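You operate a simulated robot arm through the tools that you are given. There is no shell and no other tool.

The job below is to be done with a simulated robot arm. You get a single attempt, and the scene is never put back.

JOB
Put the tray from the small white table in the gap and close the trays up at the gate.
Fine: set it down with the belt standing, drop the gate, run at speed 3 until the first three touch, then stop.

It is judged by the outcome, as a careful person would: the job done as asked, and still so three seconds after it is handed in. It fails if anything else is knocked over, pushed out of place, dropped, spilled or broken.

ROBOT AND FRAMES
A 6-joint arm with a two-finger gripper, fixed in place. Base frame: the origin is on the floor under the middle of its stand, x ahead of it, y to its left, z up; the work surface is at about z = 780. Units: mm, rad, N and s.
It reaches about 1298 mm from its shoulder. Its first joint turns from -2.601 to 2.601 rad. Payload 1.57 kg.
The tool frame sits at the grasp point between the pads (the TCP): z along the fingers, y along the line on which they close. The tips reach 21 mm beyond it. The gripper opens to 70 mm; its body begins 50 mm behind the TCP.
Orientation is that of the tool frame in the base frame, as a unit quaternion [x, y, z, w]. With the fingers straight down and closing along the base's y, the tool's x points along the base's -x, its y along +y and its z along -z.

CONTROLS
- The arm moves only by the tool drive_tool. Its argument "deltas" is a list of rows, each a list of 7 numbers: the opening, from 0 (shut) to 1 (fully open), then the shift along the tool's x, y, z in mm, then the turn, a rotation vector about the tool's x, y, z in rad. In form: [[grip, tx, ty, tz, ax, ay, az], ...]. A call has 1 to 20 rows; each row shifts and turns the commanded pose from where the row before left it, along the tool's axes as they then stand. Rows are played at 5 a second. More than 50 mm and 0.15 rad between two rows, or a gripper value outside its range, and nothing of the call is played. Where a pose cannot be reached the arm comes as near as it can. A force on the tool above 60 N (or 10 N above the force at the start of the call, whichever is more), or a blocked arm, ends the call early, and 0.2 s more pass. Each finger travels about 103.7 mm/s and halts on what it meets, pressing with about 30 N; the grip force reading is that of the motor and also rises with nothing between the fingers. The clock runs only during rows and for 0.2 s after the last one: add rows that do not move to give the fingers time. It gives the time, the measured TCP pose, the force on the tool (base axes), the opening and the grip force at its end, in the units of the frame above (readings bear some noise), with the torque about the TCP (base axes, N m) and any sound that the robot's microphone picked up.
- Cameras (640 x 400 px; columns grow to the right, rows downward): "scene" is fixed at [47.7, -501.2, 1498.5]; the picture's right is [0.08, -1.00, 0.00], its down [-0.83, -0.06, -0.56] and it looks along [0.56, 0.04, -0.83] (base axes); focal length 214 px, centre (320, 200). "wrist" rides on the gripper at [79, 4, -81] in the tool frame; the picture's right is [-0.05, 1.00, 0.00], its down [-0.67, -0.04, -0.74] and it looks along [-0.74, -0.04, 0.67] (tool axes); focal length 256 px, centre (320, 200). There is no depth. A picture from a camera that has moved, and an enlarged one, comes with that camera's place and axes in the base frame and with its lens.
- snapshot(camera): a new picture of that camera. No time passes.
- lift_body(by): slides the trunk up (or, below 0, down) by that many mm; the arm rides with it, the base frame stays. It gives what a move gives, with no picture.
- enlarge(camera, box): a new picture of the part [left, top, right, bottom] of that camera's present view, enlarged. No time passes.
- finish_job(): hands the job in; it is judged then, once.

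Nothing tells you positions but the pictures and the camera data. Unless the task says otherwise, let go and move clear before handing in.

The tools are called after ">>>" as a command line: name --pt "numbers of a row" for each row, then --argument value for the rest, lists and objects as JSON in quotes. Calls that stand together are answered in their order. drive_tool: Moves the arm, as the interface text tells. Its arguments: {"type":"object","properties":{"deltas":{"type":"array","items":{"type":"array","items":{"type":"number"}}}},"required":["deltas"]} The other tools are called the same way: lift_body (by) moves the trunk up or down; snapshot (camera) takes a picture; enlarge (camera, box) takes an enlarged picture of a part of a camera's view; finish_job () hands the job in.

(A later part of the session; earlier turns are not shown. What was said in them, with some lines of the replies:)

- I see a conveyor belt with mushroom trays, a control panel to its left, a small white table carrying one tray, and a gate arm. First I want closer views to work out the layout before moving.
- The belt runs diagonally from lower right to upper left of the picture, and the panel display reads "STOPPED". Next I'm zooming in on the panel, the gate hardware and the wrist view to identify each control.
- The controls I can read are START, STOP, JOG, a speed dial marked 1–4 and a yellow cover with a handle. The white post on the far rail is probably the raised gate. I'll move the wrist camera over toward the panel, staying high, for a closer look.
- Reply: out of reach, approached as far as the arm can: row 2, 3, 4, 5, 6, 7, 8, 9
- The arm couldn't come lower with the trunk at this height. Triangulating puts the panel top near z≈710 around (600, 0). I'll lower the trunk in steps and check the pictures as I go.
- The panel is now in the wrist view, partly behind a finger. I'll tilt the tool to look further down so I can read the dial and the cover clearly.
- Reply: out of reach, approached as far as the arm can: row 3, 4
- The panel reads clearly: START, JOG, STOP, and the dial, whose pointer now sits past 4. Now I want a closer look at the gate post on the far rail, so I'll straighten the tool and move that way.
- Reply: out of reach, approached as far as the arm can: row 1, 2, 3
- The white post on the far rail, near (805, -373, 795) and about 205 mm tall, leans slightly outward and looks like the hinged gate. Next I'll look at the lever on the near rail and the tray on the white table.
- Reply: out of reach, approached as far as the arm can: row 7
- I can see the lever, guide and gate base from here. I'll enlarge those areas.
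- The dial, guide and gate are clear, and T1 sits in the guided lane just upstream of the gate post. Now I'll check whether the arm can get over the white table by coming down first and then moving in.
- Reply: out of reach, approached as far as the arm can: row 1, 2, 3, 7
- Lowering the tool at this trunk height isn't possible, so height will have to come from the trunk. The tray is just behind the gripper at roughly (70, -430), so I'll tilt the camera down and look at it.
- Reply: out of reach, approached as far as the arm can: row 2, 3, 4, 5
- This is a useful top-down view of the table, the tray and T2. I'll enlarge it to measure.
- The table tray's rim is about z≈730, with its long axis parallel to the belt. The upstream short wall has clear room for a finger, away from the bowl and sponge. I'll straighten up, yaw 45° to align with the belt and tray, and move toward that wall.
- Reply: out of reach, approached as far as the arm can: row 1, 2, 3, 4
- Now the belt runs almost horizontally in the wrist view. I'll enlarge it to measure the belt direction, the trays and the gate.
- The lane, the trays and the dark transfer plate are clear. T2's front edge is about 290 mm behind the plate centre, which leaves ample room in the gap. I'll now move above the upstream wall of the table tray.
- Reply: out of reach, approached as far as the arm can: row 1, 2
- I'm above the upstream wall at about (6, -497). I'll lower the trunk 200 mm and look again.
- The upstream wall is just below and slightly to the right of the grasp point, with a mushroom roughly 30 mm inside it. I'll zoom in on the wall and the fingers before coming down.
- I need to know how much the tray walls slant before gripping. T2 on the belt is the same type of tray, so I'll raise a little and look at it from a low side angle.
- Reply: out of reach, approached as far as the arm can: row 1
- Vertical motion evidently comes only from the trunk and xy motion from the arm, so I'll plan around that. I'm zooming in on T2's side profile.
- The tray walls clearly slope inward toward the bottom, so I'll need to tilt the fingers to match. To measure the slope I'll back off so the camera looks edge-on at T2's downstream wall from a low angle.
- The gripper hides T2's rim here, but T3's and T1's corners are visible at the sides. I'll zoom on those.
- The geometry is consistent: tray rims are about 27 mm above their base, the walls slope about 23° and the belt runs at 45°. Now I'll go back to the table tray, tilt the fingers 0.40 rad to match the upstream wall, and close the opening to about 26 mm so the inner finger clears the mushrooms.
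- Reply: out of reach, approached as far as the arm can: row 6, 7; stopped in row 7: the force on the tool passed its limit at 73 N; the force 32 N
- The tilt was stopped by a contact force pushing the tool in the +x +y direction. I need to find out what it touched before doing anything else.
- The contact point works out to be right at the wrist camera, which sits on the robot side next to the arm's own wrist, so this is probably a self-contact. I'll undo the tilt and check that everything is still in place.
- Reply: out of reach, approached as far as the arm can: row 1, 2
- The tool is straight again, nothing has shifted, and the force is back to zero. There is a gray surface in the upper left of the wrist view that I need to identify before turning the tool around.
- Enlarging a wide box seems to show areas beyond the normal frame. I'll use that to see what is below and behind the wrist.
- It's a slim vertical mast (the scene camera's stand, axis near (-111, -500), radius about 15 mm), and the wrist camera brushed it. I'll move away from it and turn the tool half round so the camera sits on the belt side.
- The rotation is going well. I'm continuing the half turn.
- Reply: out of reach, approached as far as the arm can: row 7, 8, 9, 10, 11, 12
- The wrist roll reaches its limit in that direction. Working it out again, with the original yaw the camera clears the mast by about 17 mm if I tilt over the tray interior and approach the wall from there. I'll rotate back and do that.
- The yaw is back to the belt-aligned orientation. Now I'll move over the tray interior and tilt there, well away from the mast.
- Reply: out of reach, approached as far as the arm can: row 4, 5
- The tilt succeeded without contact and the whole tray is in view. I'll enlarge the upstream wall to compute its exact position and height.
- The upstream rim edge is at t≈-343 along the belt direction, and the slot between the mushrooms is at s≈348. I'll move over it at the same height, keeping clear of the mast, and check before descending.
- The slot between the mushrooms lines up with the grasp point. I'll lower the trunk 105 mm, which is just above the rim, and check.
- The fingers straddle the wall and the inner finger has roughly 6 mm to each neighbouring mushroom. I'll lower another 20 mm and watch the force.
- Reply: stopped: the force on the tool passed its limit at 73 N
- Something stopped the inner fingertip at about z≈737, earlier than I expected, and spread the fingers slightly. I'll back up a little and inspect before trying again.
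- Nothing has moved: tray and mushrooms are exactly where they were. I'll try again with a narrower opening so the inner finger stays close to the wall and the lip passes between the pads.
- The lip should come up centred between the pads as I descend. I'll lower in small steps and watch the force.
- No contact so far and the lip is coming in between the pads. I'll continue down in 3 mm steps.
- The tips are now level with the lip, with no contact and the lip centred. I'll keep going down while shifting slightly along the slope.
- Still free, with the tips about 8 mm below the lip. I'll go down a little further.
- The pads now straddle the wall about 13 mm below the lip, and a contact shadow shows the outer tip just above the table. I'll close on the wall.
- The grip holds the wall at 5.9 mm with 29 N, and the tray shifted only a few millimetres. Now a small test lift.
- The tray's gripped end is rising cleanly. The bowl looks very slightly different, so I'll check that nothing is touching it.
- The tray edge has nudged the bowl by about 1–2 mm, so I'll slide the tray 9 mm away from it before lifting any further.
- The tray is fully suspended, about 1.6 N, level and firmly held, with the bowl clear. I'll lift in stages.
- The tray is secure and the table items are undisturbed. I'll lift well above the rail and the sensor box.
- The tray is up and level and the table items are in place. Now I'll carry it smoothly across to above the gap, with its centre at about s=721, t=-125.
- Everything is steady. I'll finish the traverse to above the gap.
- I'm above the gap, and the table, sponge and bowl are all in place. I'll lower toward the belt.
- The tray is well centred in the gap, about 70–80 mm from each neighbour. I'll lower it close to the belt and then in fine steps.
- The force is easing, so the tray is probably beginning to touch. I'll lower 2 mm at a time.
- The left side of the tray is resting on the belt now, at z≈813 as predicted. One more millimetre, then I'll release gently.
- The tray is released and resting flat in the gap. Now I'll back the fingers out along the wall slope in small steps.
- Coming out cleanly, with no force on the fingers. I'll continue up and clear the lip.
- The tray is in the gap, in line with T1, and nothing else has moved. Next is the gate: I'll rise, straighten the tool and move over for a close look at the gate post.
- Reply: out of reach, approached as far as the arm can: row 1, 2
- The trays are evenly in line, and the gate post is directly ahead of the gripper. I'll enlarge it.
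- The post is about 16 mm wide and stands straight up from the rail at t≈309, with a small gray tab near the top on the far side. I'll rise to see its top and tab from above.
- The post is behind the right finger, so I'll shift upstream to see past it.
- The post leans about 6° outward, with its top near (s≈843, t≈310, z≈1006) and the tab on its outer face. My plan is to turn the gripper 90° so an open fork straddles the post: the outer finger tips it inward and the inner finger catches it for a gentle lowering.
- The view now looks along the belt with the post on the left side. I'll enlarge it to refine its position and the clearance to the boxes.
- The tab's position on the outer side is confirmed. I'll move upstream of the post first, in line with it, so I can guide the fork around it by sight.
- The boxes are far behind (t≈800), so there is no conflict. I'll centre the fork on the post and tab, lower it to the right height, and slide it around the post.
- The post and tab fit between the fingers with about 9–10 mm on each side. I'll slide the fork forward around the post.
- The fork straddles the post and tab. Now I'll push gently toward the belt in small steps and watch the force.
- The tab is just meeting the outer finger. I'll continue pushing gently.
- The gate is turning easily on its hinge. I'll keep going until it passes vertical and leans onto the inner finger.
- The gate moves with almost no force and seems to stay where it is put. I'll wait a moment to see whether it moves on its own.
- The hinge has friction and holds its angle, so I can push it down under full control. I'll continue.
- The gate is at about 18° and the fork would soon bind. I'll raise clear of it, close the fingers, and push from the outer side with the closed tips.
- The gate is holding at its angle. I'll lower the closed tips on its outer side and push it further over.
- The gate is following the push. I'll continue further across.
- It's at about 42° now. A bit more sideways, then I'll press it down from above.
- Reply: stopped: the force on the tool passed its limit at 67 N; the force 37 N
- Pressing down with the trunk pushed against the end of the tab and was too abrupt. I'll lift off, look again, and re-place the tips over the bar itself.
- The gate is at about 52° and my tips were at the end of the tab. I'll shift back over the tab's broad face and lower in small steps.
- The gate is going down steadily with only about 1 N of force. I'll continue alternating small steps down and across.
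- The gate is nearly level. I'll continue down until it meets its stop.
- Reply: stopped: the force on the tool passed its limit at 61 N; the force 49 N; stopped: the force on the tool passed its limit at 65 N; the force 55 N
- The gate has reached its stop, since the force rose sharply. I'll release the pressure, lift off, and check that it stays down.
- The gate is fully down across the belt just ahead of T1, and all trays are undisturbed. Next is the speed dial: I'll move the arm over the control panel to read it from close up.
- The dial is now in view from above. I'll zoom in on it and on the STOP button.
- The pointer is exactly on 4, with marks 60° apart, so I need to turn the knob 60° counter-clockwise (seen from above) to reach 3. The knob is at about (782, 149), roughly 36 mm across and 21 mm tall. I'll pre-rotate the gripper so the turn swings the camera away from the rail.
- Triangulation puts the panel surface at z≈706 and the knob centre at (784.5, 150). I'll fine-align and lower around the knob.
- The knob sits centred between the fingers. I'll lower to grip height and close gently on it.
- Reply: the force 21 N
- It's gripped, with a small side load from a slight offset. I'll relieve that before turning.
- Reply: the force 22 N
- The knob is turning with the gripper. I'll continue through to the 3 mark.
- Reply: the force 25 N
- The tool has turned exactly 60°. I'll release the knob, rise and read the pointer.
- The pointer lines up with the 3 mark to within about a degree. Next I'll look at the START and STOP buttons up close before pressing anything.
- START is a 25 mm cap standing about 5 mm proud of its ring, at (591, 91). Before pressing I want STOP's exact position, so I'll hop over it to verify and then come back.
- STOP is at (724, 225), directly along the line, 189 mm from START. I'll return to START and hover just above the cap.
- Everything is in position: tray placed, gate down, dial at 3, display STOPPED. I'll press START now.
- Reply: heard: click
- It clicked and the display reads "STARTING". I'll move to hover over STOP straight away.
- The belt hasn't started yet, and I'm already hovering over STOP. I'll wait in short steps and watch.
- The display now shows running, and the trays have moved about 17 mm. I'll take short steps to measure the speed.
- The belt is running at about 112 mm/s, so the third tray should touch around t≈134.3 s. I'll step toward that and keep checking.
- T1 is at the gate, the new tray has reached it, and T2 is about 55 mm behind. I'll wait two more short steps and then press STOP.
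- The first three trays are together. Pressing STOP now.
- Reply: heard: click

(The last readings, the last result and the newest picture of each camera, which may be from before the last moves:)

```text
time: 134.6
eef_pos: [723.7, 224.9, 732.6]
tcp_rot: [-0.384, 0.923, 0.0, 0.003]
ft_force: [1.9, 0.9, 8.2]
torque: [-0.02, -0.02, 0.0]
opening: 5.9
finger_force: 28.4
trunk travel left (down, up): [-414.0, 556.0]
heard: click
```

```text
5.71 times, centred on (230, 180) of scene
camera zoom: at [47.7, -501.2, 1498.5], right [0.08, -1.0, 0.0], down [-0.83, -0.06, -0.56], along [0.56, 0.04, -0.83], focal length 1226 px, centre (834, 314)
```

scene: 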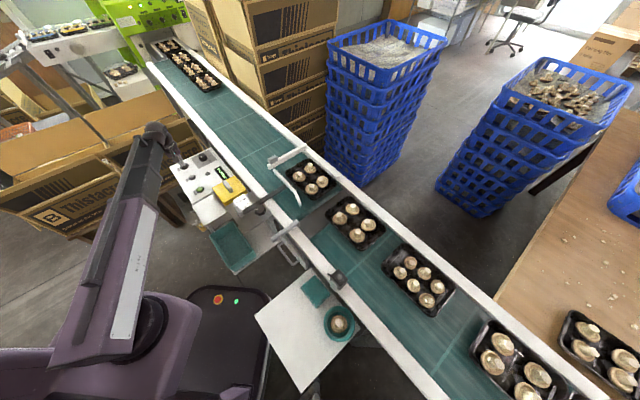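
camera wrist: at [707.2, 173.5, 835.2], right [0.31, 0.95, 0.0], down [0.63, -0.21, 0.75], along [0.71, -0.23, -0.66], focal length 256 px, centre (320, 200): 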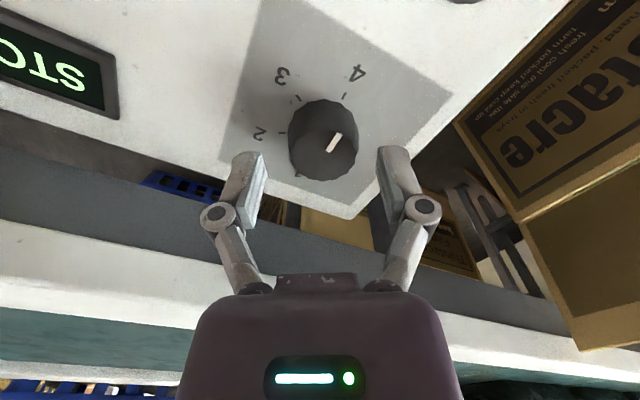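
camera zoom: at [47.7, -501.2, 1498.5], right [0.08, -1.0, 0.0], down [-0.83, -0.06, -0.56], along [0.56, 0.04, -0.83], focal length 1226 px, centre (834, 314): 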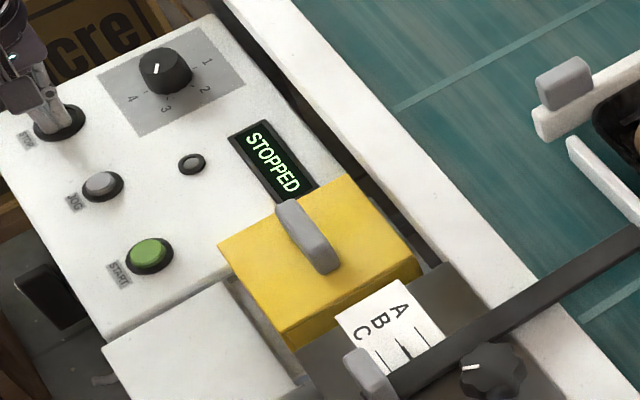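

The belt has STOPPED with the first three trays closed up at the gate and the fourth still well behind. I'll lift off the button and check everything.

>>> lift_body --by 20

>>> lift_body --by 180

>>> snapshot --camera "scene"

>>> enlarge --camera "scene" --box '[260, 140, 420, 260]'

>>> enlarge --camera "scene" --box '[140, 30, 260, 110]'

```text
time: 135.3
eef_pos: [723.9, 225.2, 751.6]
tcp_rot: [-0.384, 0.923, 0.0, 0.004]
ft_force: [-0.5, -0.2, -0.2]
torque: [0.03, 0.03, 0.01]
opening: 0.2
finger_force: 29.1
trunk travel left (down, up): [-434.0, 536.0]
```

```text
time: 137.3
eef_pos: [725.0, 225.5, 931.9]
tcp_rot: [-0.384, 0.923, 0.0, 0.003]
ft_force: [-0.4, -0.6, -0.7]
torque: [0.02, 0.0, 0.0]
opening: 0.0
finger_force: 28.6
trunk travel left (down, up): [-614.0, 356.0]
```

```text
taken
```

scene: 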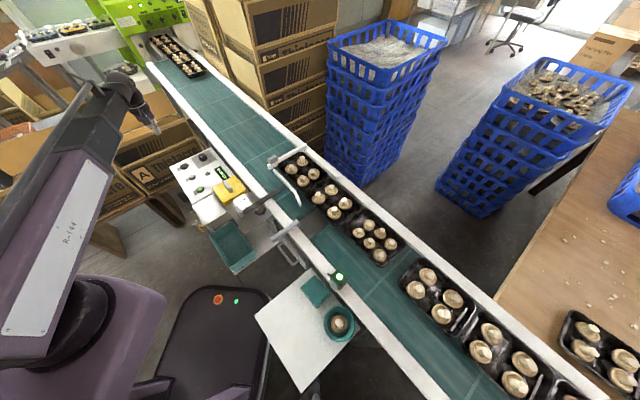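

```text
3.33 times, centred on (340, 200) of scene
camera zoom: at [47.7, -501.2, 1498.5], right [0.08, -1.0, 0.0], down [-0.83, -0.06, -0.56], along [0.56, 0.04, -0.83], focal length 715 px, centre (253, 200)
```

zoom: 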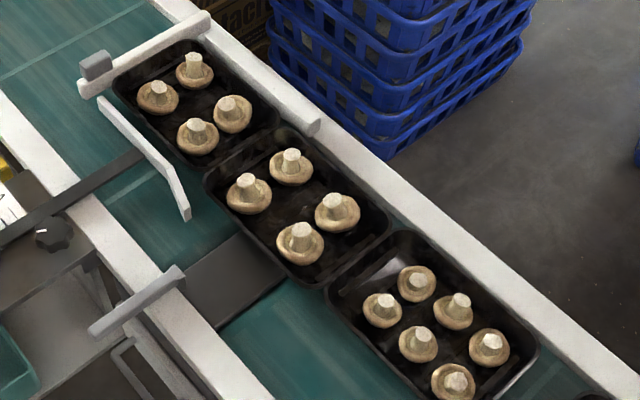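

```text
5.00 times, centred on (200, 70) of scene
camera zoom: at [47.7, -501.2, 1498.5], right [0.08, -1.0, 0.0], down [-0.83, -0.06, -0.56], along [0.56, 0.04, -0.83], focal length 1072 px, centre (920, 850)
```

zoom: 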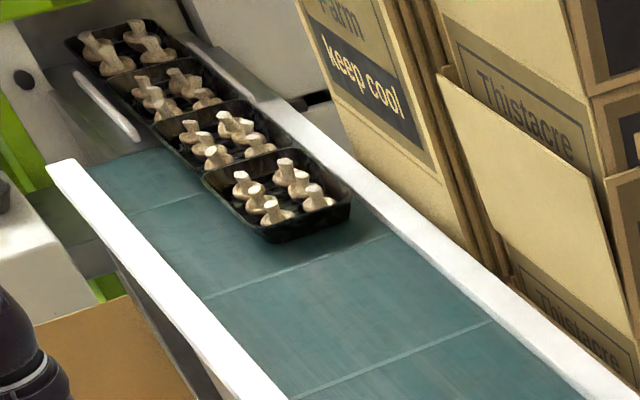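

All three trays look closed up and the downstream queue is intact. I'll zoom in on the contact lines, the gate and the white table for a final check.

>>> enlarge --camera "scene" --box '[265, 140, 335, 190]'

>>> enlarge --camera "scene" --box '[310, 180, 380, 230]'

>>> enlarge --camera "scene" --box '[240, 250, 400, 390]'

>>> enlarge --camera "scene" --box '[380, 240, 640, 400]'

```text
8.00 times, centred on (300, 165) of scene
camera zoom: at [47.7, -501.2, 1498.5], right [0.08, -1.0, 0.0], down [-0.83, -0.06, -0.56], along [0.56, 0.04, -0.83], focal length 1716 px, centre (480, 480)
```

zoom: 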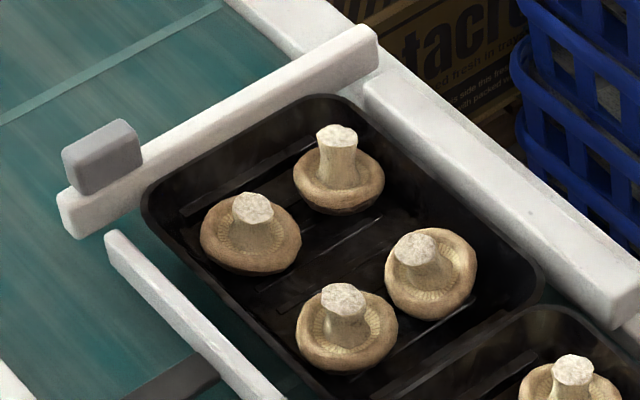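

```text
8.00 times, centred on (345, 205) of scene
camera zoom: at [47.7, -501.2, 1498.5], right [0.08, -1.0, 0.0], down [-0.83, -0.06, -0.56], along [0.56, 0.04, -0.83], focal length 1716 px, centre (120, 160)
```

zoom: 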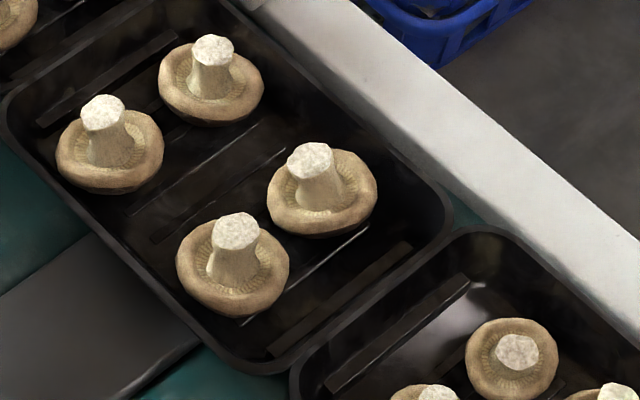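

```text
2.86 times, centred on (320, 320) of scene
camera zoom: at [47.7, -501.2, 1498.5], right [0.08, -1.0, 0.0], down [-0.83, -0.06, -0.56], along [0.56, 0.04, -0.83], focal length 613 px, centre (320, -143)
```

zoom: 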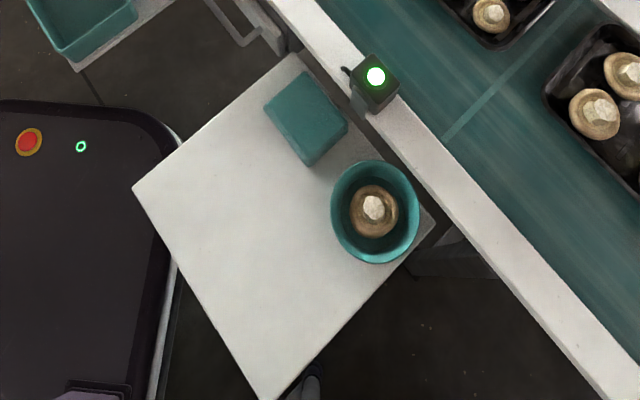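

```text
2.46 times, centred on (510, 320) of scene
camera zoom: at [47.7, -501.2, 1498.5], right [0.08, -1.0, 0.0], down [-0.83, -0.06, -0.56], along [0.56, 0.04, -0.83], focal length 528 px, centre (-148, -95)
```

zoom: 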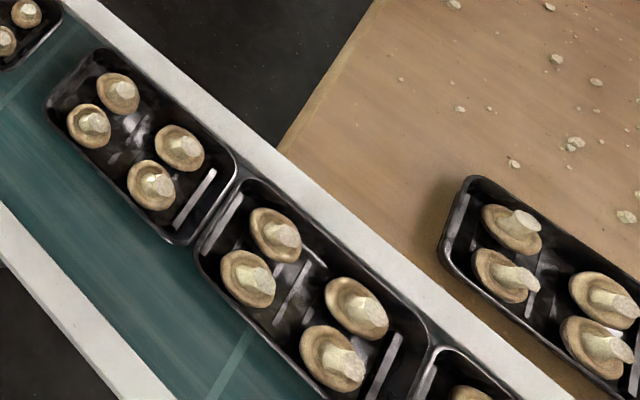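

Every check passes: the gate is down with T1 against it, the first three trays touch, the belt is STOPPED, the dial reads 3, and the table items, mushrooms and other trays are undisturbed. The arm is clear, so I'm handing the job in.

>>> finish_job

```text
The job is handed in.
```

The tray from the white table is on the belt in the gap. The gate is down and the first three trays are touching against it. The belt is stopped and the dial is at 3.

- **Order:** I set the tray down with the belt standing, lowered the gate, turned the dial from 4 to 3, then pressed START. I pressed STOP once the third tray had closed up; the fourth tray is still well behind it.
- **Bowl on the table:** the tray edge nudged it by about 1–2 mm while I was lifting. It is upright with its mushroom in place.
- **Scene-camera mast:** my wrist camera bumped it once early on. The camera view did not change.
- **Gate:** I pushed it down by hand on its hinge, and it stayed there when I lifted off.

No mushrooms spilled, and nothing was dropped or knocked over. The arm is clear above the control panel.
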